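You operate a simulated robot arm through the tools that you are given. There is no shell and no other tool.

Carry out the task below with a simulated robot arm. There is one attempt and no reset: what you move stays moved.

## Task
Put things in order on the snack worktop. At the end: the white-top riser stands where the salt shaker stood; the salt shaker stands where the yellow brake block (marked "SOFT") stood; the white red-band hand unit is on the grey medium carton (marked "GRIPS"); the yellow brake block stands where the white red-band hand unit stood; whatever was shut is shut again. Leave all else as you found it, and nothing knocked over. Set down upright: red-band hand unit.
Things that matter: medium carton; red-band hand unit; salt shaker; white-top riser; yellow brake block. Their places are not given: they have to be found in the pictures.

The check looks at the end state, three seconds after you hand in, the way a careful person would. Anything else that was tipped, shoved, dropped, spilled or broken makes it a failure.

## Robot
A 7-joint arm with a two-finger parallel gripper, fixed in place. Base frame: the origin is at the foot of the arm, x ahead of it, y to its left, z up. Readings come in m, degrees, newtons and seconds.
With the tool pointing down near the work surface it reaches from about 0.22 to 0.58 m from the base axis. Its first joint turns from -66.0 to 66.0 degrees. Payload 2.5 kg.
The TCP is the grasp point between the finger pads, 0.023 m short of the fingertips. In the tool frame z runs along the fingers and y along their closing line. The gripper opens to 0.094 m. The fingers are 0.038 m wide and 0.01 m thick; the gripper's body (0.054 by 0.096 m) begins 0.039 m behind the TCP.
Orientation is that of the tool frame in the base frame, as [roll, pitch, yaw] about the fixed x, y, z axes, in that order (R = Rz(yaw) Ry(pitch) Rx(roll)). With the fingers straight down and closing along the base's y, the tool's x points along the base's -x, its y along +y and its z along -z.

## Interface
- The arm moves only by the tool play_rows. Its argument "plan" is a list of rows, each an object (a shift or turn left out is 0, a gripper value left out holds the last) with "grip": the opening, from 0 (shut) to 1 (fully open); "slide": the shift along the tool's x, y, z in m, a list of three; "rotation": the turn, a rotation vector about the tool's x, y, z in degrees, a list of three. In form: [{"grip": grip, "slide": [dx, dy, dz], "rotation": [wx, wy, wz]}, ...]. A call has 1 to 20 rows; each row is the pose to reach, as a shift and turn from the pose commanded when the call began, along the tool's axes at that moment. Each row takes 0.2 s and may step no farther than 0.05 m and 8.6 degrees from the row before; otherwise, or with a gripper value out of range, the whole call is refused. Where a pose cannot be reached the arm comes as near as it can. A force on the tool above 40 N (or 10 N above the force at the start of the call, whichever is more), or a blocked arm, ends the call early, and 0.2 s more pass. The fingers move at their own pace (about 0.108 m/s each) and stop on an object; they squeeze with about 24 N. The grip force told is the motor's: it shows also when the fingers shut on nothing. Time passes only in rows, and 0.2 s behind the last, so rows that repeat a pose let the fingers close. The reply holds the time, the measured pose of the TCP, the force on the tool along the base axes, the opening and the grip force, in the units named above and with some noise, with the torque about the TCP (base axes, N m) and any sound that the robot's microphone picked up.
- Cameras (640 x 400 px; columns grow to the right, rows downward): "scene" is fixed at [0.1054, -0.3861, 0.5447]; the picture's right is [0.88, -0.48, 0.00], its down [-0.25, -0.45, -0.86] and it looks along [0.41, 0.75, -0.51] (base axes); focal length 331 px, centre (320, 200). "wrist" rides on the gripper at [0.086, 0.016, -0.074] in the tool frame; the picture's right is [-0.18, 0.98, 0.00], its down [-0.58, -0.11, -0.81] and it looks along [-0.79, -0.15, 0.59] (tool axes); focal length 243 px, centre (320, 200).
- grab_frame(camera): a new picture of that camera. It takes no simulated time.
- point_at(camera, pixels): for up to 12 pixels [column, row] of the newest picture of that camera ("zoom" is the newest enlarged one), the place [x, y, z] in the base frame of the surface seen there, good to about 0.003 m, but the place of the scene camera against the robot may be out by one fixed shift of up to 0.025 m in any direction. It takes no simulated time.
- enlarge(camera, box): a new picture of the part [left, top, right, bottom] of that camera's present view, enlarged. It takes no simulated time.
- close_job(): hands the job in; it is judged then, once.

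Leave the gripper open and the arm clear of the work at the hand-in unless told otherwise.

The tools are called after "Request:" by a JSON object that holds its "api" and its "payload". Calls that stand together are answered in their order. play_rows: Moves the arm, as the interface text tells. Its arguments: {"type":"object","properties":{"plan":{"type":"array","items":{"type":"object","properties":{"grip":{"type":"number"},"slide":{"type":"array","items":{"type":"number"}},"rotation":{"type":"array","items":{"type":"number"}}}}}},"required":["plan"]} The other tools are called the same way: grab_frame (camera) takes a picture; point_at (camera, pixels) gives the place of the surface under pixels of a picture; enlarge (camera, box) takes an enlarged picture of a part of a camera's view; close_job () hands the job in.

At the start:

```text
time: 0.0
position: [0.3641, 0.129, 0.3049]
tcp_rot: [-180.0, -0.1, 179.9]
contact_force: [-0.6, 0.0, -0.2]
ft_torque: [0.02, 0.0, -0.01]
grip_width: 0.0938
gripper_force: 0.2
```

scene: 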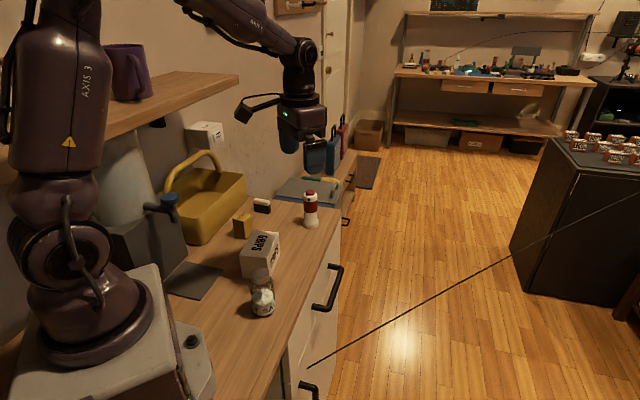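
wrist: 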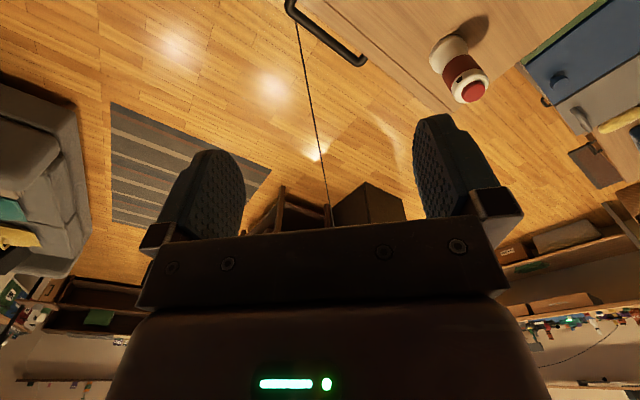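

The scene picture shows a worktop with a red-band white item near (310,208), a GRIPS carton near (260,253), a salt shaker near (262,295), a yellow block near (242,225), and a small dark/white item near (262,206). I'll enlarge these areas to look closer.

Request:
{"api": "enlarge", "payload": {"camera": "scene", "box": [160, 140, 360, 265]}}

Request:
{"api": "enlarge", "payload": {"camera": "scene", "box": [160, 240, 360, 365]}}

Request:
{"api": "enlarge", "payload": {"camera": "wrist", "box": [400, 0, 640, 150]}}

```text
3.20 times, centred on (260, 202) of scene
```

zoom: 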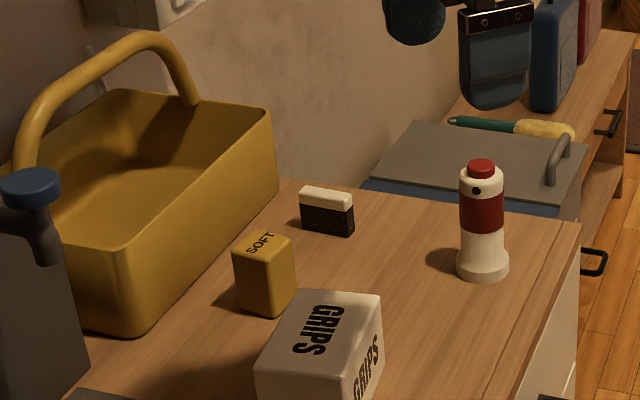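

```text
3.20 times, centred on (260, 302) of scene
```

zoom: 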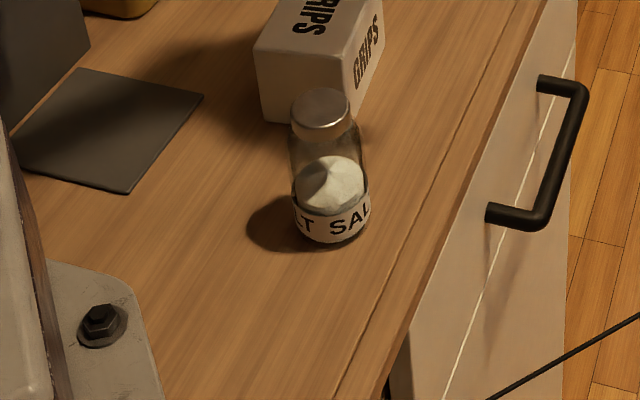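

```text
2.67 times, centred on (520, 75) of wrist
```

zoom: 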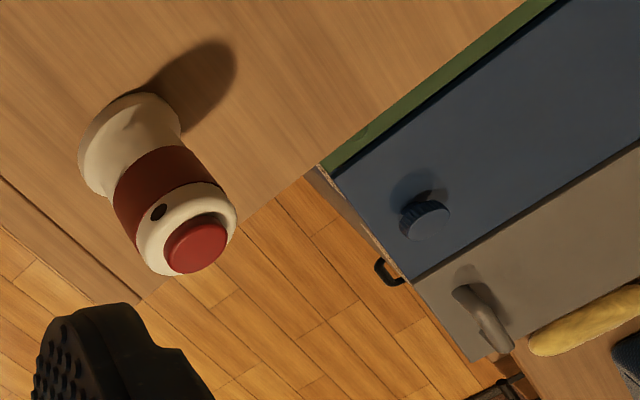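

I see the black block with the white top at (262,206); that looks like the white-top riser. Next I'll measure points on all objects from a scene zoom.

Request:
{"api": "enlarge", "payload": {"camera": "scene", "box": [200, 180, 344, 270]}}

```text
4.44 times, centred on (272, 225) of scene
```

zoom: 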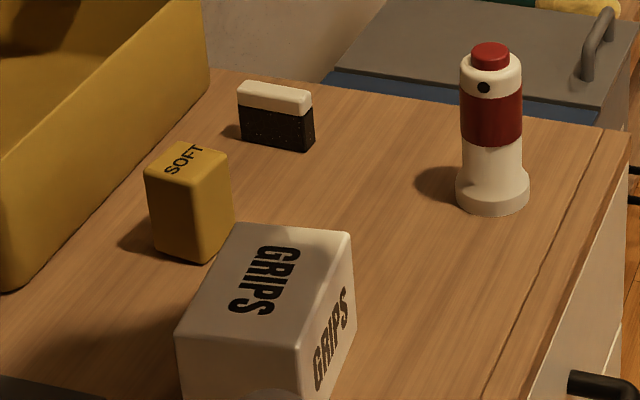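

I'll measure the top corners and bases of the riser, block, carton and hand unit in this zoom.

Request:
{"api": "point_at", "payload": {"camera": "zoom", "pixels": [[241, 85], [312, 95], [305, 110], [240, 101], [303, 149], [242, 134], [490, 52], [490, 205], [465, 205], [524, 200], [492, 120], [484, 88]]}}

Request:
{"api": "point_at", "payload": {"camera": "zoom", "pixels": [[148, 170], [182, 145], [226, 157], [192, 182], [155, 247], [206, 260], [231, 222], [236, 226], [349, 236], [298, 346], [180, 332], [353, 320]]}}

```text
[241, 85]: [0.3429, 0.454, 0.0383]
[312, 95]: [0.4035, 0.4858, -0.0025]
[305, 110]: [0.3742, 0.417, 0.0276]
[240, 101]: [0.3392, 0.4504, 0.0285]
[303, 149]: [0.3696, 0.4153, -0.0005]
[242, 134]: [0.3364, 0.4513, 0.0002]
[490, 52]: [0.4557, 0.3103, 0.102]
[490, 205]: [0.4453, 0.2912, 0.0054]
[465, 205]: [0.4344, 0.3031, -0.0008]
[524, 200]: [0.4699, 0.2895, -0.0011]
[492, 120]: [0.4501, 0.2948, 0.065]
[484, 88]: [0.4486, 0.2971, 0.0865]
```

```text
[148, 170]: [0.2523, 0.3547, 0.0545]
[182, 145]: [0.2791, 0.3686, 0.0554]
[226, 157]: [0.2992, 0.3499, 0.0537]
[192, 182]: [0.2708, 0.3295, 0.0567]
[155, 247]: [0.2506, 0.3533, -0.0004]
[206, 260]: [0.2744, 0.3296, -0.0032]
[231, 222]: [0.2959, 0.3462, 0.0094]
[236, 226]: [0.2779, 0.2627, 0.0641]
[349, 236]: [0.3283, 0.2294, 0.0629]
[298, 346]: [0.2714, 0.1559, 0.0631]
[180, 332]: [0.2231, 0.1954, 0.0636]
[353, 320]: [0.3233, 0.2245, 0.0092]
```

Now the salt shaker area around (262,295) in the scene picture.

Request:
{"api": "enlarge", "payload": {"camera": "scene", "box": [200, 250, 328, 330]}}

Request:
{"api": "grab_frame", "payload": {"camera": "wrist"}}

```text
5.00 times, centred on (264, 290) of scene
```

zoom: 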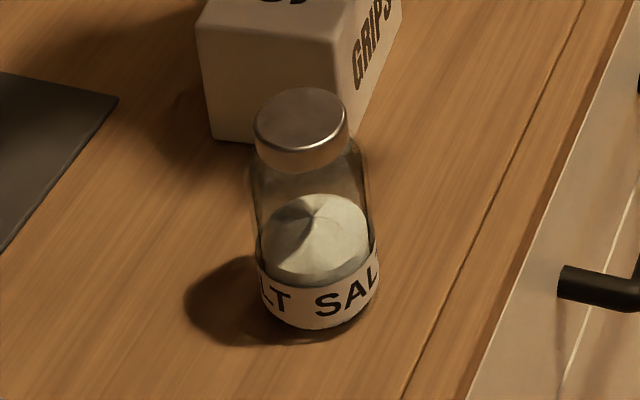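

```text
taken
```

wrist: 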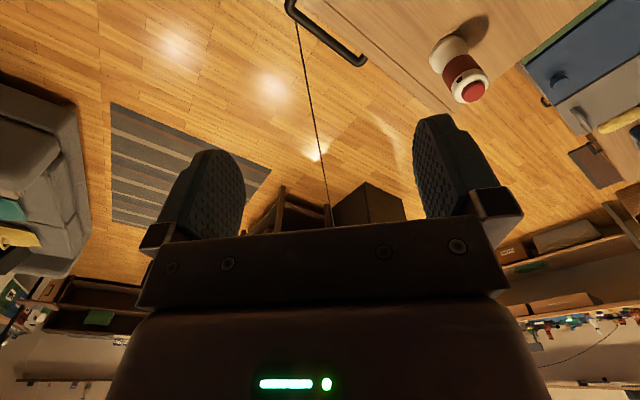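

Measuring the salt shaker's cap and base in the zoom, and the hand unit from the wrist camera to compare both cameras.

Request:
{"api": "point_at", "payload": {"camera": "zoom", "pixels": [[302, 118], [258, 122], [346, 118], [302, 92], [302, 145], [320, 325], [262, 300], [376, 290], [320, 300], [235, 310], [390, 320], [320, 360]]}}

Request:
{"api": "point_at", "payload": {"camera": "wrist", "pixels": [[473, 91], [465, 68], [462, 86], [448, 50], [434, 58], [450, 36], [480, 80], [400, 30], [500, 40], [530, 30]]}}

```text
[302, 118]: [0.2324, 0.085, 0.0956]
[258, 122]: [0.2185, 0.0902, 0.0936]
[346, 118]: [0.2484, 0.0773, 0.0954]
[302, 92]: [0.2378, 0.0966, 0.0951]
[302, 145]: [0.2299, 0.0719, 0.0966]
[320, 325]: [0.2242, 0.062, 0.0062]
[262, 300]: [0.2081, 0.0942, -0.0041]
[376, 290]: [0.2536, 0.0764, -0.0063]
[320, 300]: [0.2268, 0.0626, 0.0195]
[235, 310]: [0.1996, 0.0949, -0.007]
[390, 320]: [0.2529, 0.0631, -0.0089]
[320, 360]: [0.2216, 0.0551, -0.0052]
```

```text
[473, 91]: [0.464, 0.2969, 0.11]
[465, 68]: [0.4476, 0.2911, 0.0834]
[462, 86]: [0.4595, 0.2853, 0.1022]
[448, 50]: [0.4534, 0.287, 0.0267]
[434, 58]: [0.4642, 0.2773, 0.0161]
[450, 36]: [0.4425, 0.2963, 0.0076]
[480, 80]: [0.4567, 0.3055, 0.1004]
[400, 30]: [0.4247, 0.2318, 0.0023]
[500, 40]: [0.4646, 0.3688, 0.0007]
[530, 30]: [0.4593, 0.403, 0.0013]
```

Both cameras roughly agree (the scene one is off by about a centimetre). Now I'll measure the surroundings: tote rim, handle, shelf edge, wall, cooler lid and the dark cord line.

Request:
{"api": "grab_frame", "payload": {"camera": "scene"}}

Request:
{"api": "point_at", "payload": {"camera": "scene", "pixels": [[244, 174], [243, 200], [200, 243], [202, 215], [215, 155], [168, 190], [238, 80], [150, 120], [205, 130], [300, 185], [315, 362], [420, 302]]}}

Request:
{"api": "point_at", "payload": {"camera": "scene", "pixels": [[188, 152], [222, 130], [270, 165], [340, 205], [320, 270], [296, 103], [168, 205], [195, 290], [165, 240], [205, 160], [180, 75], [310, 180]]}}

```text
taken
```

scene: 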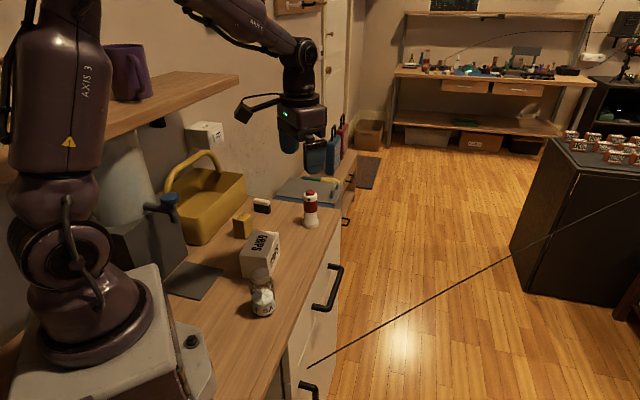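

```text
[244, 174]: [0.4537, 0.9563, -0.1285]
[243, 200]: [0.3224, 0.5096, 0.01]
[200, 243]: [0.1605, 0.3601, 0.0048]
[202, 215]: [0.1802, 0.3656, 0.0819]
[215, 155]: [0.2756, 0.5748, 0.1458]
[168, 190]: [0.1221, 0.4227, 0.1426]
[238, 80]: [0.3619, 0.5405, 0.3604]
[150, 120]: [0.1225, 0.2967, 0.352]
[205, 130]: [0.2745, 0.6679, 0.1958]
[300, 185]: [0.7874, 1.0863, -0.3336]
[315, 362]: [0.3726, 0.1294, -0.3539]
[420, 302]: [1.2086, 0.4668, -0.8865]
```

```text
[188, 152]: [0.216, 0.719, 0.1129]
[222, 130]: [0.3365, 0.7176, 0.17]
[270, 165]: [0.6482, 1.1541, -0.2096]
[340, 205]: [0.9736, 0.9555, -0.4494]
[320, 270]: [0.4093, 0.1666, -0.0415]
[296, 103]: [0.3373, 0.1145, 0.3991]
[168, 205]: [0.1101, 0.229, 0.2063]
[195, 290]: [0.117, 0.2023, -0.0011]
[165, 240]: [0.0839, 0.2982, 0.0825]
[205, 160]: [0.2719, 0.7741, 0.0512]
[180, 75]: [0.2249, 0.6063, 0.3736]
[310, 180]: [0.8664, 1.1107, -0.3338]
```

Tote rim is about z 0.085, shelf edge at z≈0.35 runs roughly parallel to it; nothing else close. The scene camera needs calibrating against the wrist one, so I'll pull the arm back and turn about 40° left so the wrist camera sees the hand unit, carton, block and riser.

Request:
{"api": "play_rows", "payload": {"plan": [{"grip": 1, "slide": [0.02, -0.02, 0], "rotation": [0, 0, -7]}, {"slide": [0.04, -0.04, 0], "rotation": [0, 0, -14]}, {"slide": [0.06, -0.06, 0], "rotation": [0, 0, -21]}, {"slide": [0.08, -0.08, 0], "rotation": [0, 0, -28]}, {"slide": [0.1, -0.1, 0], "rotation": [0, 0, -35]}, {"slide": [0.11, -0.12, 0], "rotation": [0, 0, -42]}, {"slide": [0.11, -0.12, 0], "rotation": [0, 0, -42]}]}}

Request:
{"api": "grab_frame", "payload": {"camera": "wrist"}}

Request:
{"api": "grab_frame", "payload": {"camera": "scene"}}

```text
time: 1.6
position: [0.2536, 0.0086, 0.3064]
tcp_rot: [179.9, 0.0, -138.1]
contact_force: [-0.5, -1.0, -0.3]
ft_torque: [-0.02, 0.04, -0.01]
grip_width: 0.094
gripper_force: 0.0
```

```text
taken
```

wrist: 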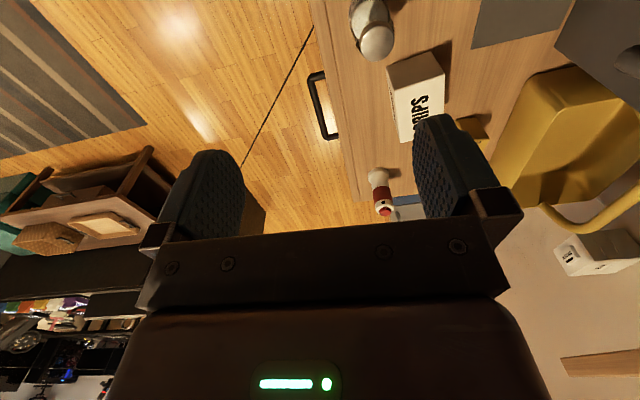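

```text
taken
```

scene: 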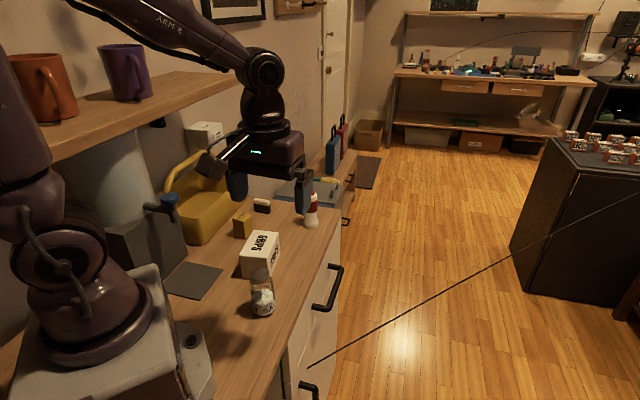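

In the wrist view I see salt shaker at (375,35), carton at (415,95), hand unit at (380,195). I'll enlarge the right top part to measure precisely.

Request:
{"api": "enlarge", "payload": {"camera": "wrist", "box": [320, 0, 528, 130]}}

```text
3.08 times, centred on (424, 65) of wrist
```

zoom: 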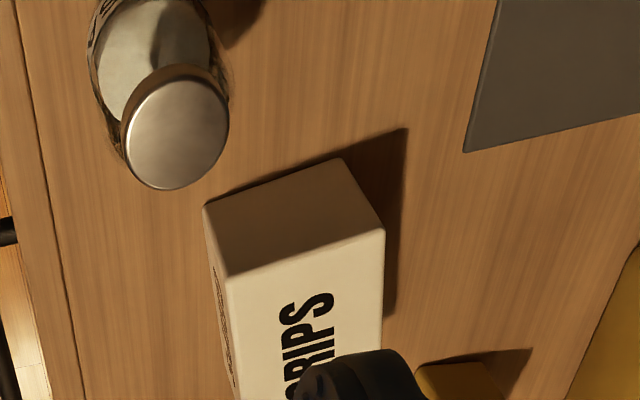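

Request:
{"api": "point_at", "payload": {"camera": "zoom", "pixels": [[176, 130], [130, 145], [225, 115], [165, 180], [185, 85], [229, 277], [381, 232], [206, 208], [341, 162], [240, 385], [60, 100], [470, 300]]}}

Request:
{"api": "point_at", "payload": {"camera": "scene", "pixels": [[253, 232], [278, 233], [267, 258], [240, 255], [260, 274], [250, 274], [270, 274], [320, 290], [219, 264], [187, 261], [194, 300], [300, 300]]}}

```text
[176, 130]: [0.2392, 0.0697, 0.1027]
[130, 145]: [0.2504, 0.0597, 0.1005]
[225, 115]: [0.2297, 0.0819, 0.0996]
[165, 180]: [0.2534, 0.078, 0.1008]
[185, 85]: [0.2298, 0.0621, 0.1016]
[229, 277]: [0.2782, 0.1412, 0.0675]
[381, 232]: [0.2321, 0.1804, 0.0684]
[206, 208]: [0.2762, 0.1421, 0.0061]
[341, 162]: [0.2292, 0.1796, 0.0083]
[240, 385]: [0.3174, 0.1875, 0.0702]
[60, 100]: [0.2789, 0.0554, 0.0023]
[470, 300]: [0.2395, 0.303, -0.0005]
```

```text
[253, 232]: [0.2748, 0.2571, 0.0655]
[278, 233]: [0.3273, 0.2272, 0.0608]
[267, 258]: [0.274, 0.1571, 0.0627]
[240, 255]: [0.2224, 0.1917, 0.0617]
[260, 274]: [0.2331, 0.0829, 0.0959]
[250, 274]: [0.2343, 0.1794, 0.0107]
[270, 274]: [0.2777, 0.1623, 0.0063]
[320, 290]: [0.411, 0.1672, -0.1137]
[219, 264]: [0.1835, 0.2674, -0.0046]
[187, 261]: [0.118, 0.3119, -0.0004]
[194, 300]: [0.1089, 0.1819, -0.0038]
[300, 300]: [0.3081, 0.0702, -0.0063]
```

Comparing both cameras, the scene camera's shift is about (+0.007, -0.014, +0.005). Corrected: hand unit centre ≈(0.463,0.296), top 0.11; carton centre ≈(0.282,0.197), top 0.0685. Next I go above the hand unit, at z≈0.21.

Request:
{"api": "play_rows", "payload": {"plan": [{"grip": 1, "slide": [-0.0386, 0.0082, 0.0107], "rotation": [0, 0, 1.1]}, {"slide": [-0.0773, 0.0164, 0.0214], "rotation": [0, 0, 2.2]}, {"slide": [-0.1159, 0.0246, 0.0321], "rotation": [0, 0, 3.3]}, {"slide": [-0.1546, 0.0328, 0.0428], "rotation": [0, 0, 4.4]}, {"slide": [-0.1932, 0.0411, 0.0536], "rotation": [0, 0, 5.5]}, {"slide": [-0.2319, 0.0493, 0.0643], "rotation": [0, 0, 6.6]}, {"slide": [-0.2705, 0.0575, 0.075], "rotation": [0, 0, 7.7]}, {"slide": [-0.305, 0.065, 0.085], "rotation": [0, 0, 9]}, {"slide": [-0.305, 0.065, 0.085], "rotation": [0, 0, 9.9]}]}}

Request:
{"api": "grab_frame", "payload": {"camera": "wrist"}}

Request:
{"api": "grab_frame", "payload": {"camera": "scene"}}

```text
time: 3.6
position: [0.4373, 0.2619, 0.2207]
tcp_rot: [180.0, 0.0, -147.9]
contact_force: [0.3, -0.5, -0.1]
ft_torque: [-0.02, 0.01, 0.0]
grip_width: 0.0938
gripper_force: 0.0
```

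```text
taken
```

wrist: 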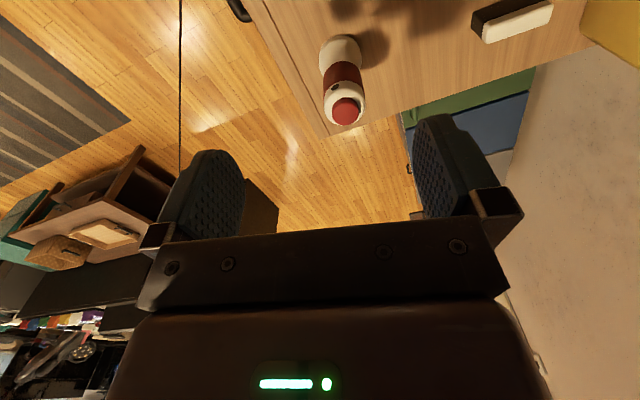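

```text
taken
```

scene: 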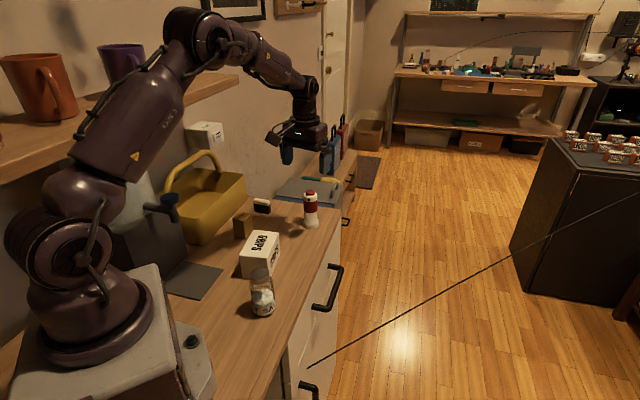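

The hand unit (345,80) and the riser (510,20) are visible in the wrist view. I'll enlarge to measure both.

Request:
{"api": "enlarge", "payload": {"camera": "wrist", "box": [300, 0, 460, 140]}}

Request:
{"api": "point_at", "payload": {"camera": "wrist", "pixels": [[345, 111], [344, 100], [342, 70], [340, 45], [326, 45], [358, 45], [330, 75], [355, 72], [357, 103], [327, 103], [320, 47], [345, 120]]}}

Request:
{"api": "enlarge", "payload": {"camera": "wrist", "box": [456, 0, 600, 90]}}

```text
2.86 times, centred on (380, 70) of wrist
```

zoom: 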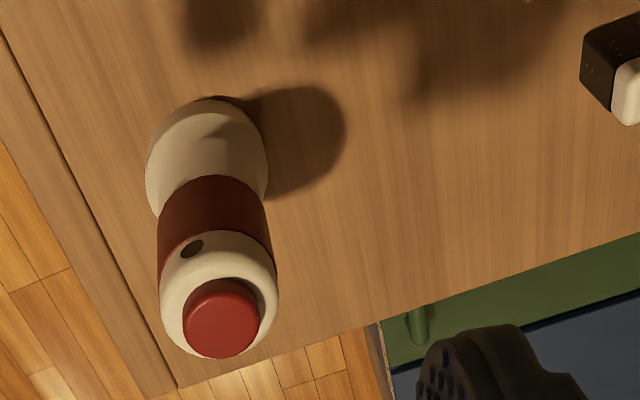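

```text
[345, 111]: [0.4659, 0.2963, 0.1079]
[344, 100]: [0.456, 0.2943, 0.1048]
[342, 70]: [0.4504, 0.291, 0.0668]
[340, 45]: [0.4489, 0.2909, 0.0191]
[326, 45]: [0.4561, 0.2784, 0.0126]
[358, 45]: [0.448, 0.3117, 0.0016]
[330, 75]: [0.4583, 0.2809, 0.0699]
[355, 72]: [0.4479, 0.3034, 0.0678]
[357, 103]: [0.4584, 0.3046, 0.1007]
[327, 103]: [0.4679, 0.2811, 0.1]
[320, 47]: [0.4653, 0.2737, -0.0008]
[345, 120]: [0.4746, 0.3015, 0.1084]
```

```text
4.44 times, centred on (528, 45) of wrist
```

zoom: 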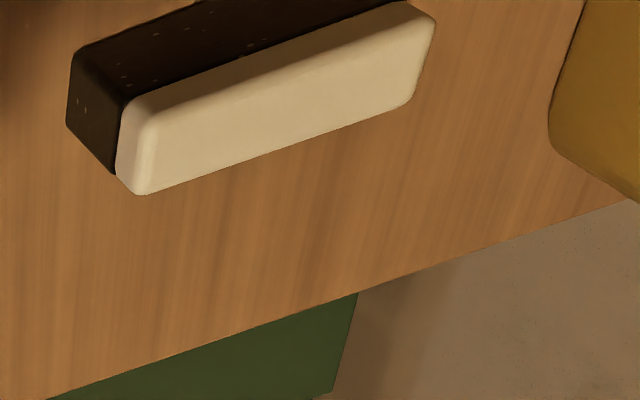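

Measuring the riser's white top corners and the tote's corner in this zoom.

Request:
{"api": "point_at", "payload": {"camera": "zoom", "pixels": [[145, 188], [408, 100], [420, 20], [155, 105], [270, 105], [80, 60], [112, 170], [70, 122], [560, 115], [600, 60], [300, 250], [125, 165]]}}

```text
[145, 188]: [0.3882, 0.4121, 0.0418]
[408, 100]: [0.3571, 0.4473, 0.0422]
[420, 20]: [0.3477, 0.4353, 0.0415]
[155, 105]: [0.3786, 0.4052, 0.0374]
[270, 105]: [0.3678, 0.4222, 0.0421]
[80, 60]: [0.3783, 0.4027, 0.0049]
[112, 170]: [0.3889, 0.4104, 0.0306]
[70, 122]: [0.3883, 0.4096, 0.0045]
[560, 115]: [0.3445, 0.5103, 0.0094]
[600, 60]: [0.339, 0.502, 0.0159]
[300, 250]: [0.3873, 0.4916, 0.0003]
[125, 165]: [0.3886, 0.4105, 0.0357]
```

Riser centre is ≈(0.368,0.425), top 0.042; hand unit axis ≈(0.465,0.298), top ≈0.108. I'll move over it and down to z≈0.15, then check alignment.

Request:
{"api": "play_rows", "payload": {"plan": [{"grip": 1, "slide": [-0.0213, 0.008, 0.0]}, {"slide": [-0.0426, 0.0159, 0.0]}, {"slide": [-0.0426, 0.0159, 0.035]}, {"slide": [-0.0426, 0.0159, 0.0707]}, {"slide": [-0.0426, 0.0159, 0.0707]}]}}

Request:
{"api": "grab_frame", "payload": {"camera": "wrist"}}

```text
time: 4.8
position: [0.4658, 0.298, 0.1508]
tcp_rot: [-180.0, 0.0, -147.9]
contact_force: [-1.3, -0.9, -0.5]
ft_torque: [0.03, -0.04, -0.03]
grip_width: 0.0939
gripper_force: 0.1
```

```text
taken
```

wrist: 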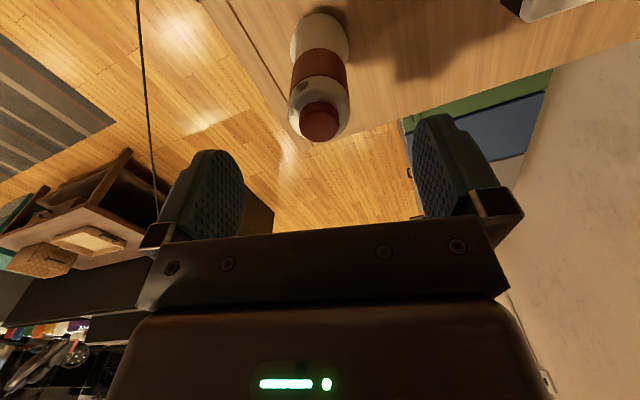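

Button centre appears at (319,120) and the base near (320,42), just where the TCP axis projects, so it's well centred. I descend to z=0.080 and close.

Request:
{"api": "play_rows", "payload": {"plan": [{"grip": 1, "slide": [0, 0, 0.03]}, {"slide": [0, 0, 0.06]}, {"slide": [0, 0, 0.0705]}, {"slide": [0, 0, 0.0705]}]}}

Request:
{"api": "grab_frame", "payload": {"camera": "wrist"}}

Request:
{"api": "enlarge", "payload": {"camera": "scene", "box": [240, 100, 368, 250]}}

```text
time: 5.8
position: [0.467, 0.2975, 0.0813]
tcp_rot: [180.0, 0.0, -147.9]
contact_force: [0.0, -0.2, 0.8]
ft_torque: [-0.01, 0.01, -0.01]
grip_width: 0.0942
gripper_force: 0.1
```

```text
taken
```

wrist: 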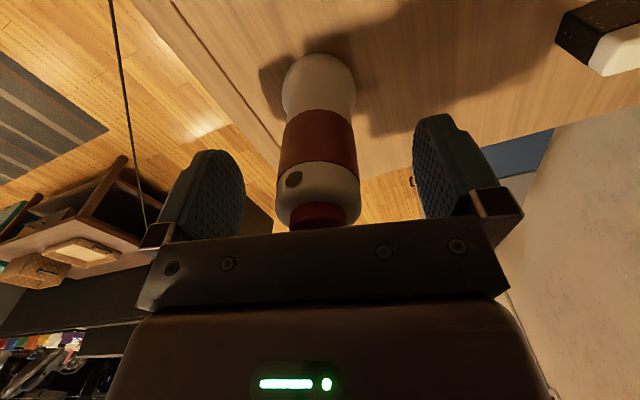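

```text
2.67 times, centred on (304, 175) of scene
```

zoom: 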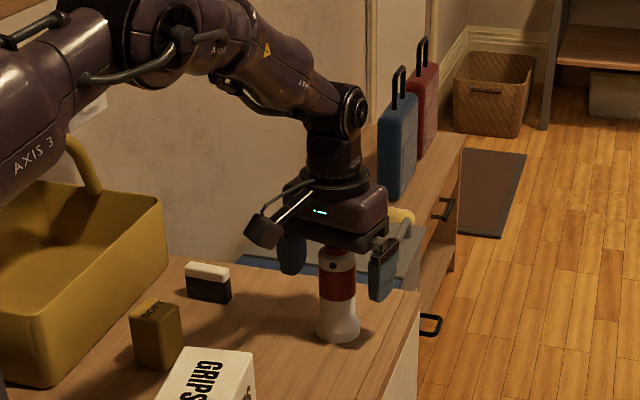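

The unit stands between the fingers with clearance above its red button. Closing now.

Request:
{"api": "play_rows", "payload": {"plan": [{"grip": 0}, {"grip": 0}, {"grip": 0}, {"grip": 0}, {"grip": 0}]}}

```text
time: 7.0
position: [0.4652, 0.2979, 0.0809]
tcp_rot: [179.9, -0.1, -147.9]
contact_force: [-0.8, -0.2, 0.4]
ft_torque: [-0.01, 0.0, -0.01]
grip_width: 0.0369
gripper_force: 23.8
```

Held at width 0.037. Lifting slowly to z≈0.25.

Request:
{"api": "play_rows", "payload": {"plan": [{"grip": 0, "slide": [0, 0, -0.01]}, {"slide": [0, 0, -0.03]}, {"slide": [0, 0, -0.06]}, {"slide": [0, 0, -0.09]}, {"slide": [0, 0, -0.12]}, {"slide": [0, 0, -0.15]}, {"slide": [0, 0, -0.165]}, {"slide": [0, 0, -0.165]}]}}

Request:
{"api": "grab_frame", "payload": {"camera": "wrist"}}

```text
time: 8.8
position: [0.4641, 0.2972, 0.2435]
tcp_rot: [-180.0, 0.1, -147.9]
contact_force: [-0.4, -0.2, -0.4]
ft_torque: [0.0, -0.01, 0.0]
grip_width: 0.0373
gripper_force: 24.1
```

```text
taken
```

wrist: 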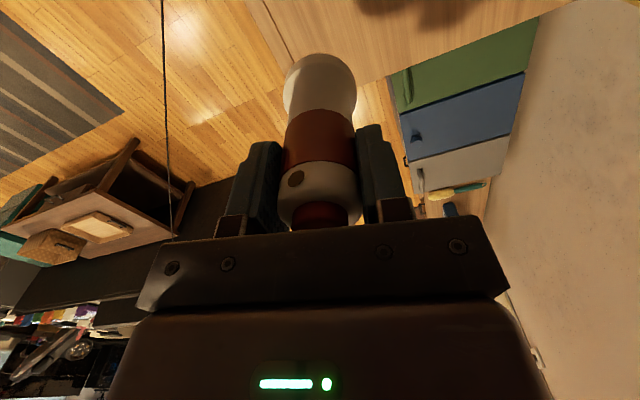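

Held upright. Moving horizontally to above the carton centre (0.2826,0.1964), staying at z≈0.245.

Request:
{"api": "play_rows", "payload": {"plan": [{"grip": 0, "slide": [0.015, 0.0008, 0]}, {"slide": [0.045, 0.0023, 0]}, {"slide": [0.075, 0.0039, 0]}, {"slide": [0.105, 0.0054, 0]}, {"slide": [0.135, 0.007, 0]}, {"slide": [0.165, 0.0086, 0]}, {"slide": [0.195, 0.0101, 0]}, {"slide": [0.2084, 0.0108, 0]}, {"slide": [0.2084, 0.0108, 0]}]}}

Request:
{"api": "grab_frame", "payload": {"camera": "wrist"}}

Request:
{"api": "grab_frame", "payload": {"camera": "scene"}}

```text
time: 10.8
position: [0.2813, 0.1948, 0.243]
tcp_rot: [-180.0, 0.0, -147.9]
contact_force: [-0.7, 0.4, -1.3]
ft_torque: [-0.04, -0.03, -0.01]
grip_width: 0.037
gripper_force: 24.3
```

```text
taken
```

wrist: 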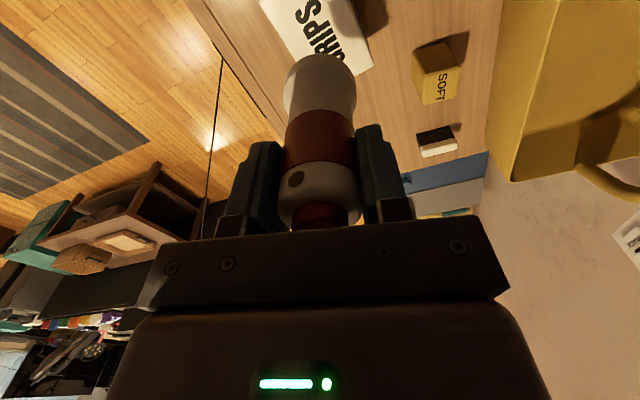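

```text
taken
```

scene: 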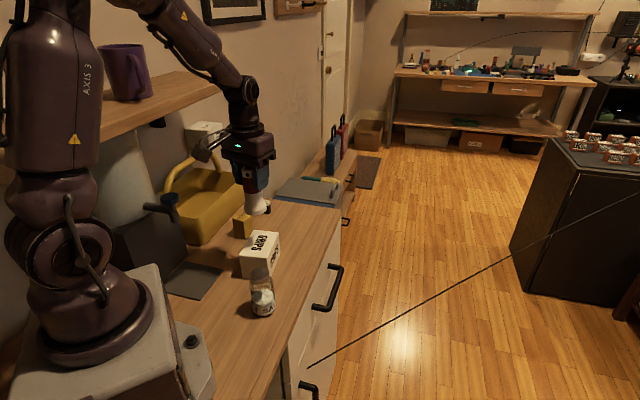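

The wrist view now shows the carton's far corners, the block, and the riser. I'll zoom to measure them.

Request:
{"api": "enlarge", "payload": {"camera": "wrist", "box": [256, 0, 480, 160]}}

```text
2.50 times, centred on (368, 80) of wrist
```

zoom: 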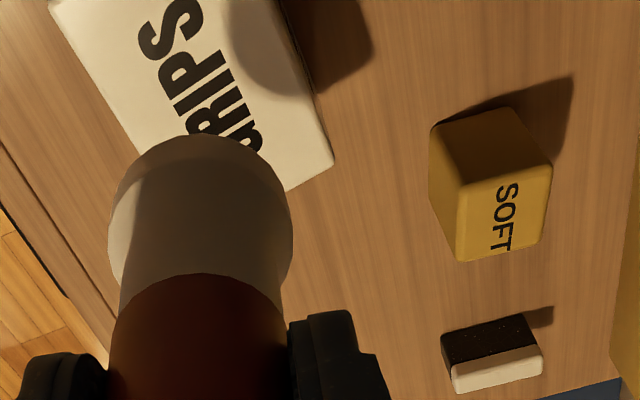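

Request:
{"api": "point_at", "payload": {"camera": "zoom", "pixels": [[330, 163], [286, 188], [100, 100], [80, 60], [300, 100], [463, 188], [548, 165], [540, 238], [460, 258], [433, 130], [432, 198], [200, 60]]}}

Request:
{"api": "point_at", "payload": {"camera": "zoom", "pixels": [[455, 390], [541, 370], [535, 346], [452, 370], [443, 335], [525, 315], [500, 210], [480, 130], [500, 365], [620, 300], [130, 140], [300, 175]]}}

```text
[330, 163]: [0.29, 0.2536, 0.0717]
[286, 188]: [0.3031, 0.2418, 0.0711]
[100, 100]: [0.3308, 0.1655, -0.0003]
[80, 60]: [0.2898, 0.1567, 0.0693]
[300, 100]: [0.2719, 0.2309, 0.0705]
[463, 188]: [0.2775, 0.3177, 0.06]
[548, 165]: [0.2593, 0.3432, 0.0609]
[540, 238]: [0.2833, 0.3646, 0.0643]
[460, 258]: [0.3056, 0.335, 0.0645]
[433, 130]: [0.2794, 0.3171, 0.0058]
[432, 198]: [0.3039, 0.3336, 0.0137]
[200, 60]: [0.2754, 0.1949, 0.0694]
```

```text
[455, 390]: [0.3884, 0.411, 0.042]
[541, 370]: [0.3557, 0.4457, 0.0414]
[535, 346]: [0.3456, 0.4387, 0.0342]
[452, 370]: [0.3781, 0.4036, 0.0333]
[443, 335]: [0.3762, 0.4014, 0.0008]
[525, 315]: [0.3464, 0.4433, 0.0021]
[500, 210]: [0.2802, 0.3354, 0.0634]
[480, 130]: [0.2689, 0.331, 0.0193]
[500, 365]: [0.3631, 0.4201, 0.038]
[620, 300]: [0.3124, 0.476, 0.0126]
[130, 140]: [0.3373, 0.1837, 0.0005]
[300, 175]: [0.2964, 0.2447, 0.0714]
```

Carton centre confirmed ≈(0.2835,0.197), top ≈0.0695; block centre ≈(0.282,0.339) with edges at ≈36°. I shift 2 mm and lower the hand unit to about 6 mm above the carton, then feel for contact.

Request:
{"api": "play_rows", "payload": {"plan": [{"grip": 0, "slide": [-0.002, 0.0003, 0.015]}, {"slide": [-0.002, 0.0003, 0.04]}, {"slide": [-0.002, 0.0003, 0.065]}, {"slide": [-0.002, 0.0003, 0.08]}, {"slide": [-0.002, 0.0003, 0.087]}, {"slide": [-0.002, 0.0003, 0.087]}]}}

Request:
{"api": "enlarge", "payload": {"camera": "scene", "box": [200, 140, 328, 300]}}

Request:
{"api": "grab_frame", "payload": {"camera": "wrist"}}

```text
time: 12.2
position: [0.2832, 0.198, 0.1561]
tcp_rot: [-180.0, 0.1, -147.9]
contact_force: [0.1, 0.9, -0.8]
ft_torque: [0.03, 0.02, 0.01]
grip_width: 0.0369
gripper_force: 23.7
```

```text
2.50 times, centred on (264, 220) of scene
```

zoom: 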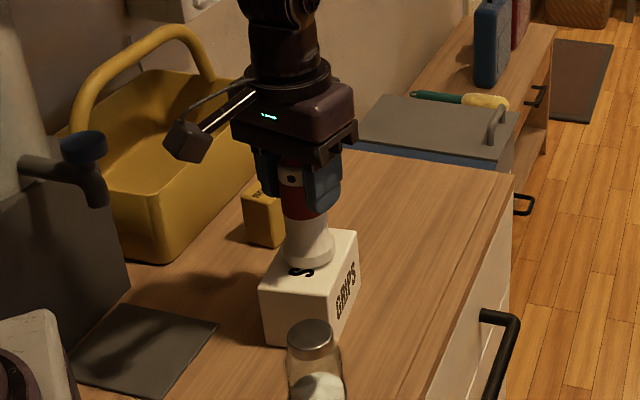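

```text
taken
```

wrist: 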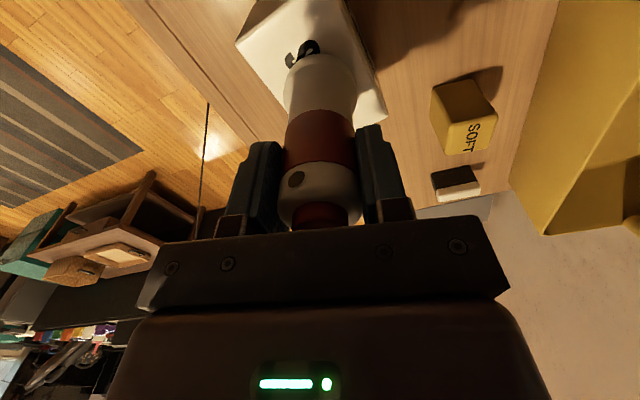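

Looks centred over the carton top. Lowering 4 mm more in small steps and reading the force.

Request:
{"api": "play_rows", "payload": {"plan": [{"grip": 0, "slide": [0, 0, 0.002]}, {"slide": [0, 0, 0.004]}, {"slide": [0, 0, 0.004]}]}}

```text
time: 13.0
position: [0.2836, 0.1977, 0.1526]
tcp_rot: [-180.0, 0.1, -147.9]
contact_force: [1.0, 0.2, -1.7]
ft_torque: [-0.02, 0.04, 0.06]
grip_width: 0.0371
gripper_force: 24.4
```

Request:
{"api": "play_rows", "payload": {"plan": [{"grip": 0, "slide": [0, 0, 0.001]}, {"slide": [0, 0, 0.002]}, {"slide": [0, 0, 0.002]}]}}

Request:
{"api": "enlarge", "payload": {"camera": "scene", "box": [228, 190, 308, 290]}}

```text
time: 13.8
position: [0.2836, 0.1969, 0.1519]
tcp_rot: [-180.0, -0.1, -147.9]
contact_force: [-0.1, -0.6, -1.5]
ft_torque: [0.0, -0.01, 0.03]
grip_width: 0.0371
gripper_force: 24.3
```

```text
4.00 times, centred on (268, 240) of scene
```

zoom: 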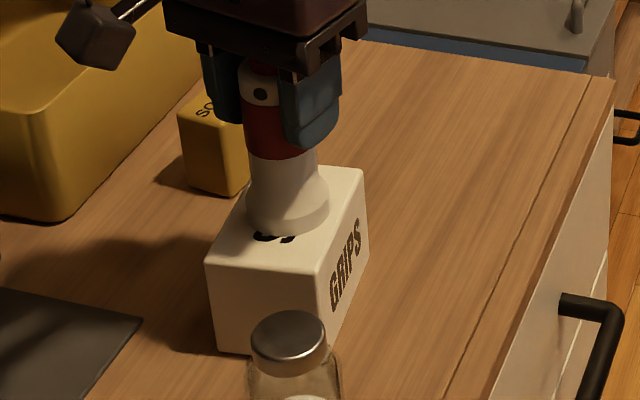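

No clear contact yet (−1.5 N is near noise). Lowering 1.5 mm more.

Request:
{"api": "play_rows", "payload": {"plan": [{"grip": 0, "slide": [0, 0, 0.0008]}, {"slide": [0, 0, 0.0016]}, {"slide": [0, 0, 0.0016]}]}}

```text
time: 14.6
position: [0.2849, 0.1977, 0.1495]
tcp_rot: [179.9, 0.1, -148.0]
contact_force: [-3.1, -2.3, 17.9]
ft_torque: [-0.09, 0.04, 0.01]
grip_width: 0.0371
gripper_force: 24.5
```

Contact felt (18 N). Easing up 0.8 mm and releasing, then rising.

Request:
{"api": "play_rows", "payload": {"plan": [{"grip": 0, "slide": [0, 0, -0.0008]}, {"grip": 0, "slide": [0, 0, -0.0008]}, {"grip": 0.8, "slide": [0, 0, -0.0008]}, {"grip": 0.8, "slide": [0, 0, -0.0008]}, {"grip": 0.8, "slide": [0, 0, -0.0008]}]}}

Request:
{"api": "enlarge", "payload": {"camera": "scene", "box": [228, 190, 308, 290]}}

Request:
{"api": "grab_frame", "payload": {"camera": "wrist"}}

```text
time: 15.8
position: [0.2838, 0.1976, 0.1505]
tcp_rot: [180.0, 0.0, -147.9]
contact_force: [-0.2, 1.0, 0.6]
ft_torque: [0.0, 0.01, 0.0]
grip_width: 0.0752
gripper_force: 0.1
```

```text
4.00 times, centred on (268, 240) of scene
```

zoom: 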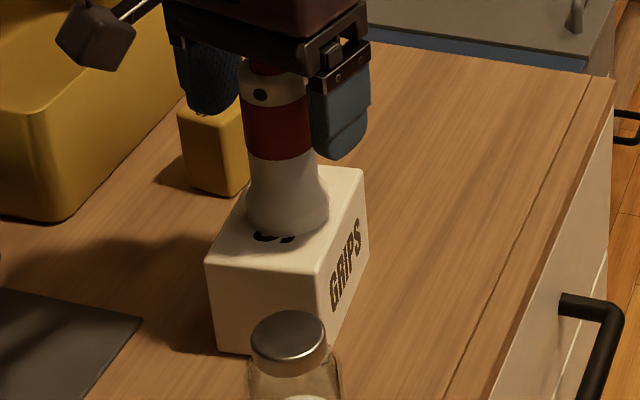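

```text
taken
```

wrist: 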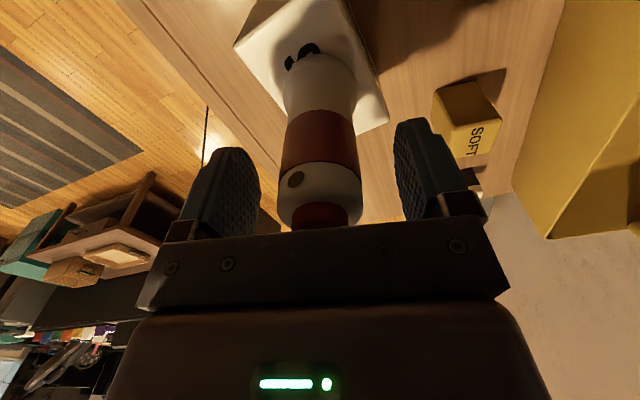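

The hand unit stands upright on the carton, released. Before the next move I check how far the mugs on the shelf and the shelf edge are from the arm's path.

Request:
{"api": "play_rows", "payload": {"plan": [{"grip": 0.8, "slide": [0, 0, -0.03]}, {"slide": [0, 0, -0.07]}, {"slide": [0, 0, -0.11]}, {"grip": 1, "slide": [0, 0, -0.12]}]}}

Request:
{"api": "grab_frame", "payload": {"camera": "scene"}}

Request:
{"api": "point_at", "payload": {"camera": "scene", "pixels": [[120, 70], [148, 75], [125, 48], [128, 98], [60, 95], [160, 115], [200, 98], [200, 88], [110, 135], [225, 90], [180, 110], [217, 95]]}}

Request:
{"api": "grab_frame", "payload": {"camera": "wrist"}}

```text
time: 16.8
position: [0.2844, 0.198, 0.2708]
tcp_rot: [-180.0, -0.1, -147.8]
contact_force: [-0.7, -0.5, -0.4]
ft_torque: [-0.02, -0.02, -0.02]
grip_width: 0.0938
gripper_force: 0.0
```

```text
taken
```

scene: 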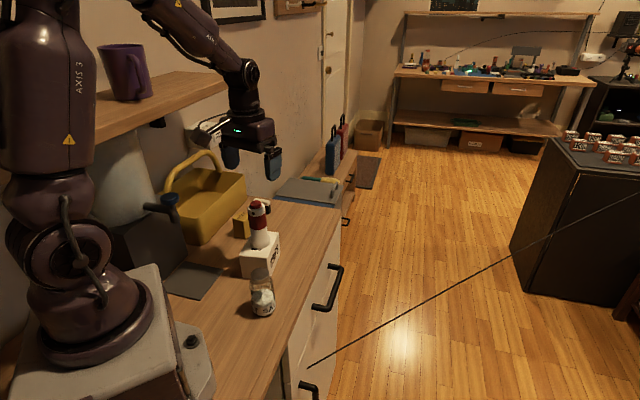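

```text
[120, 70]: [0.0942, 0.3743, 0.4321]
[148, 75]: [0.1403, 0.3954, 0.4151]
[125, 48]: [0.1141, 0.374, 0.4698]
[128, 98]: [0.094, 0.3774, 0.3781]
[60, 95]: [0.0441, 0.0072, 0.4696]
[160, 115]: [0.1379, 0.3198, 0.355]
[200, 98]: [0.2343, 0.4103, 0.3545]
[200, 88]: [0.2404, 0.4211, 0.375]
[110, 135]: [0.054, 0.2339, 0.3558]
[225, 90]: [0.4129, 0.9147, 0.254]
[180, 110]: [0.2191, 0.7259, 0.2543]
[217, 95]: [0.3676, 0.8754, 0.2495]
```

```text
taken
```

wrist: 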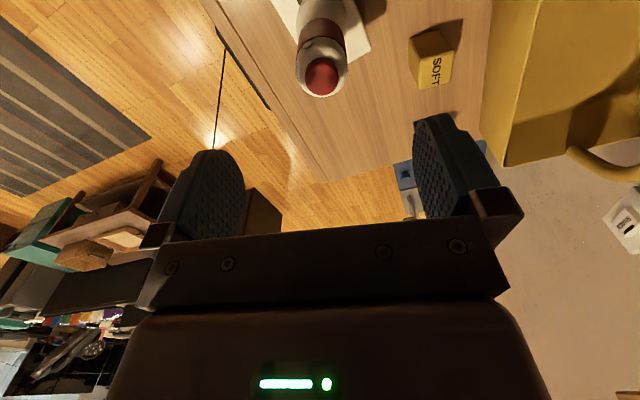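

Shelf edge stays ≥6.5 cm from the arm's plane and mugs are further back, so the path is clear. I'll refine the block's pose with a wrist zoom around (430,60).

Request:
{"api": "enlarge", "payload": {"camera": "wrist", "box": [384, 10, 496, 100]}}

```text
4.44 times, centred on (440, 55) of wrist
```

zoom: 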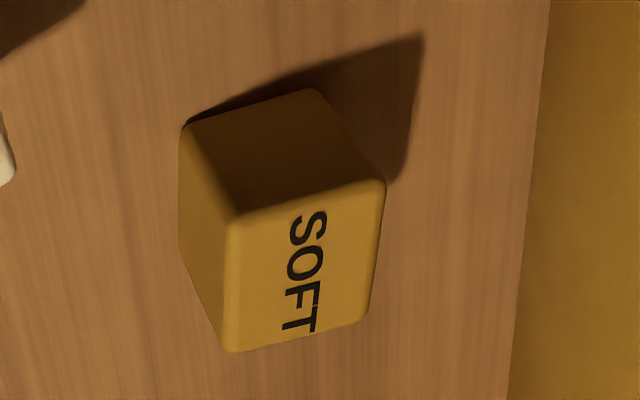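

Request:
{"api": "point_at", "payload": {"camera": "zoom", "pixels": [[233, 225], [378, 190], [365, 310], [228, 345], [305, 270], [188, 130], [312, 95], [183, 240], [270, 140], [200, 200], [540, 150], [520, 330]]}}

```text
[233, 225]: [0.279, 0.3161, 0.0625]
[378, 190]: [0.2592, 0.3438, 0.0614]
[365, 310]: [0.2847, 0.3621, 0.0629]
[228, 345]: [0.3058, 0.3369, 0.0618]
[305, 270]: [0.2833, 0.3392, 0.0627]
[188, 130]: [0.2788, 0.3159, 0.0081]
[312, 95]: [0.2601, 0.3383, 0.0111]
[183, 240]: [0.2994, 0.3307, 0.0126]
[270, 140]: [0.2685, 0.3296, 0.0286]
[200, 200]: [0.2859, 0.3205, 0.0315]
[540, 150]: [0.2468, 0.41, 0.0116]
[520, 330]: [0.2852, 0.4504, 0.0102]
```

Block centre ≈(0.2822,0.3388), edges at ≈37°, height 0.0625. Moving above it at the current height, turning −4.9° to align, then down to z≈0.15.

Request:
{"api": "play_rows", "payload": {"plan": [{"grip": 1, "slide": [-0.0184, 0.0301, 0], "rotation": [0, 0, -1.2]}, {"slide": [-0.0367, 0.0602, 0], "rotation": [0, 0, -2.5]}, {"slide": [-0.0551, 0.0903, 0], "rotation": [0, 0, -3.7]}, {"slide": [-0.0734, 0.1204, 0], "rotation": [0, 0, -4.9]}, {"slide": [-0.0734, 0.1204, 0.04], "rotation": [0, 0, -4.9]}, {"slide": [-0.0734, 0.1204, 0.08], "rotation": [0, 0, -4.9]}, {"slide": [-0.0734, 0.1204, 0.12], "rotation": [0, 0, -4.9]}, {"slide": [-0.0734, 0.1204, 0.12], "rotation": [0, 0, -4.9]}]}}

Request:
{"api": "grab_frame", "payload": {"camera": "wrist"}}

Request:
{"api": "grab_frame", "payload": {"camera": "scene"}}

```text
time: 18.6
position: [0.2824, 0.3391, 0.1509]
tcp_rot: [179.9, 0.0, -143.0]
contact_force: [-0.2, -0.1, 0.5]
ft_torque: [0.02, 0.01, -0.01]
grip_width: 0.0943
gripper_force: 0.1
```

```text
taken
```

wrist: 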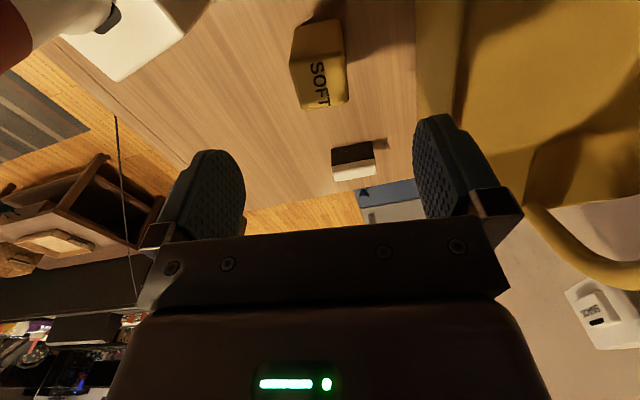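

```text
taken
```

scene: 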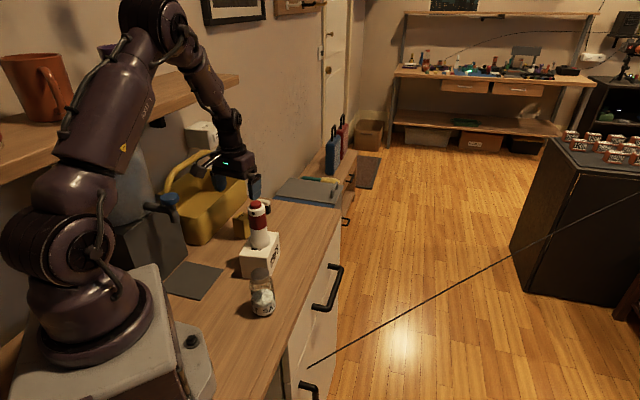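

Block top centre appears at ≈(321,87), matching the TCP axis projection (320,83). Descending to z=0.036 in steps, fingers open.

Request:
{"api": "play_rows", "payload": {"plan": [{"grip": 1, "slide": [0, 0, 0.035]}, {"slide": [0, 0, 0.07]}, {"slide": [0, 0, 0.1]}, {"slide": [0, 0, 0.115]}, {"slide": [0, 0, 0.115]}]}}

Request:
{"api": "grab_frame", "payload": {"camera": "wrist"}}

Request:
{"api": "enlarge", "payload": {"camera": "scene", "box": [150, 120, 310, 290]}}

```text
time: 19.8
position: [0.2816, 0.3385, 0.0354]
tcp_rot: [-180.0, 0.0, -143.0]
contact_force: [0.1, 0.3, -0.5]
ft_torque: [-0.01, 0.04, 0.04]
grip_width: 0.0939
gripper_force: 0.1
```

```text
taken
```

wrist: 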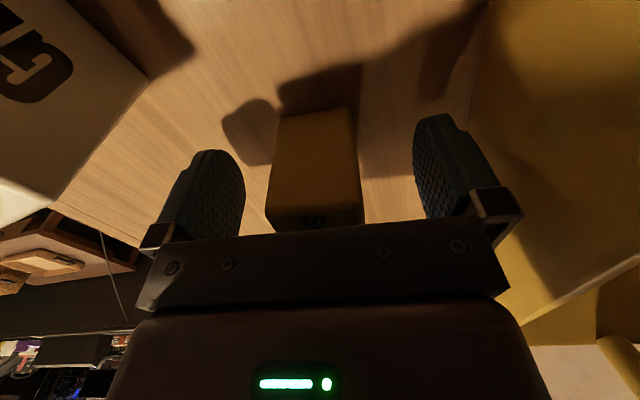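

```text
2.35 times, centred on (230, 205) of scene
```

zoom: 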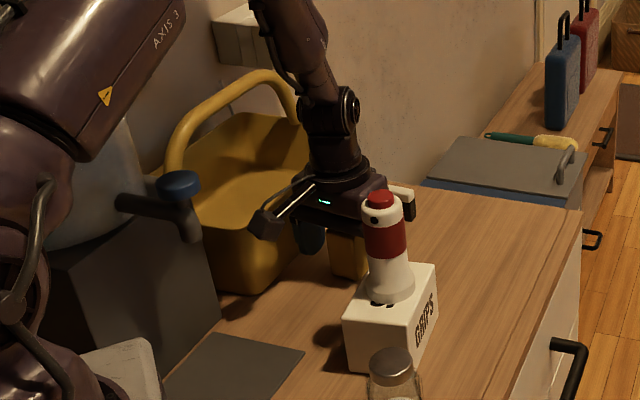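

The block sits between the fingers, clear of tote and carton. Closing.

Request:
{"api": "play_rows", "payload": {"plan": [{"grip": 0}, {"grip": 0}, {"grip": 0}, {"grip": 0}, {"grip": 0}]}}

Request:
{"api": "grab_frame", "payload": {"camera": "wrist"}}

```text
time: 21.0
position: [0.2812, 0.3376, 0.0347]
tcp_rot: [-180.0, 0.0, -143.0]
contact_force: [-0.2, -0.3, 0.0]
ft_torque: [0.01, 0.0, 0.02]
grip_width: 0.0376
gripper_force: 24.0
```

```text
taken
```

wrist: 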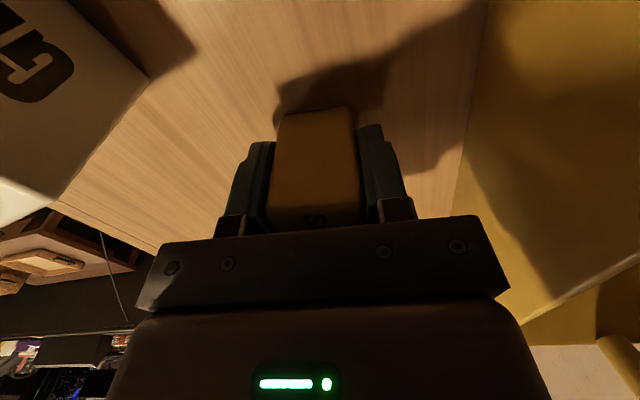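

Block held (width 0.0376). Lifting to z≈0.2 and carrying it to the hand unit's old place (0.465,0.298).

Request:
{"api": "play_rows", "payload": {"plan": [{"grip": 0, "slide": [0, 0, -0.01]}, {"slide": [0, 0, -0.035]}, {"slide": [0, 0, -0.07]}, {"slide": [0, 0, -0.105]}, {"slide": [0, 0, -0.14]}, {"slide": [0, 0, -0.165]}, {"slide": [-0.0204, -0.0237, -0.165]}, {"slide": [-0.0408, -0.0474, -0.165]}, {"slide": [-0.0613, -0.0712, -0.165]}, {"slide": [-0.0817, -0.0949, -0.165]}, {"slide": [-0.1021, -0.1186, -0.165]}, {"slide": [-0.1225, -0.1423, -0.165]}, {"slide": [-0.1225, -0.1423, -0.165]}]}}

Request:
{"api": "grab_frame", "payload": {"camera": "wrist"}}

Request:
{"api": "grab_frame", "payload": {"camera": "scene"}}

```text
time: 23.8
position: [0.4656, 0.2969, 0.1996]
tcp_rot: [-180.0, -0.1, -143.0]
contact_force: [0.6, 0.0, -0.9]
ft_torque: [-0.03, -0.03, -0.01]
grip_width: 0.038
gripper_force: 23.8
```

```text
taken
```

wrist: 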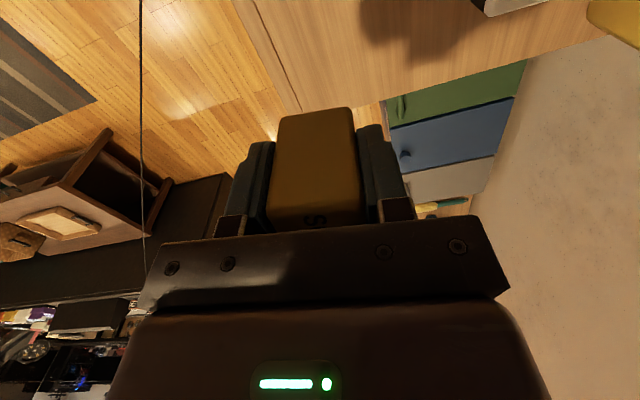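

```text
taken
```

scene: 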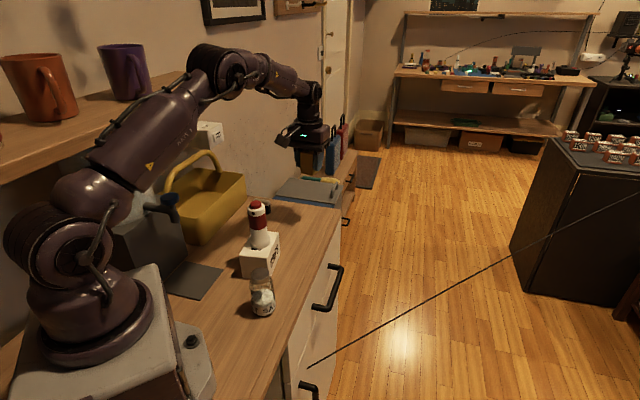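

The block is above the target at z=0.2. Lowering to ~4 mm above its original grasp height.

Request:
{"api": "play_rows", "payload": {"plan": [{"grip": 0, "slide": [0, 0, 0.03]}, {"slide": [0, 0, 0.065]}, {"slide": [0, 0, 0.1]}, {"slide": [0, 0, 0.13]}, {"slide": [0, 0, 0.15]}, {"slide": [0, 0, 0.161]}, {"slide": [0, 0, 0.161]}]}}

Request:
{"api": "enlarge", "payload": {"camera": "scene", "box": [240, 120, 368, 260]}}

```text
time: 25.4
position: [0.4651, 0.2992, 0.0399]
tcp_rot: [179.9, 0.0, -143.0]
contact_force: [-0.5, 0.5, -1.6]
ft_torque: [0.01, 0.03, -0.02]
grip_width: 0.0376
gripper_force: 24.3
```

```text
2.86 times, centred on (304, 190) of scene
```

zoom: 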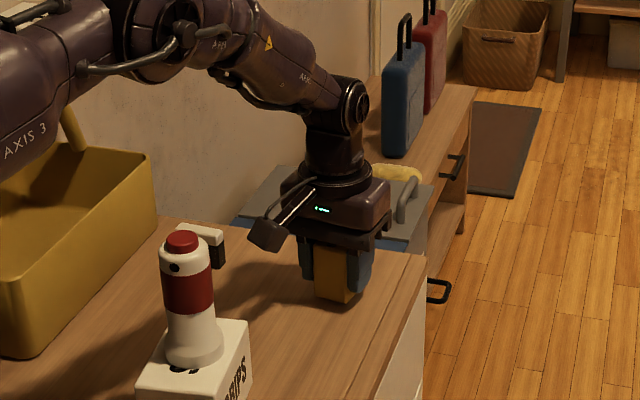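

Nearly down. Lowering in 1 mm steps until contact.

Request:
{"api": "play_rows", "payload": {"plan": [{"grip": 0, "slide": [0, 0, 0.0012]}, {"slide": [0, 0, 0.0024]}, {"slide": [0, 0, 0.0034]}, {"slide": [0, 0, 0.0034]}]}}

```text
time: 26.4
position: [0.4654, 0.299, 0.0361]
tcp_rot: [-180.0, -0.1, -143.0]
contact_force: [0.1, 0.5, -1.1]
ft_torque: [0.02, -0.01, 0.01]
grip_width: 0.0375
gripper_force: 23.7
```

Request:
{"api": "play_rows", "payload": {"plan": [{"grip": 0, "slide": [0, 0, 0.0007]}, {"slide": [0, 0, 0.0014]}, {"slide": [0, 0, 0.0014]}]}}

```text
time: 27.2
position: [0.4663, 0.2988, 0.0347]
tcp_rot: [180.0, 0.0, -143.0]
contact_force: [-10.7, -5.4, 17.9]
ft_torque: [-0.17, 0.28, 0.02]
grip_width: 0.0378
gripper_force: 24.2
```

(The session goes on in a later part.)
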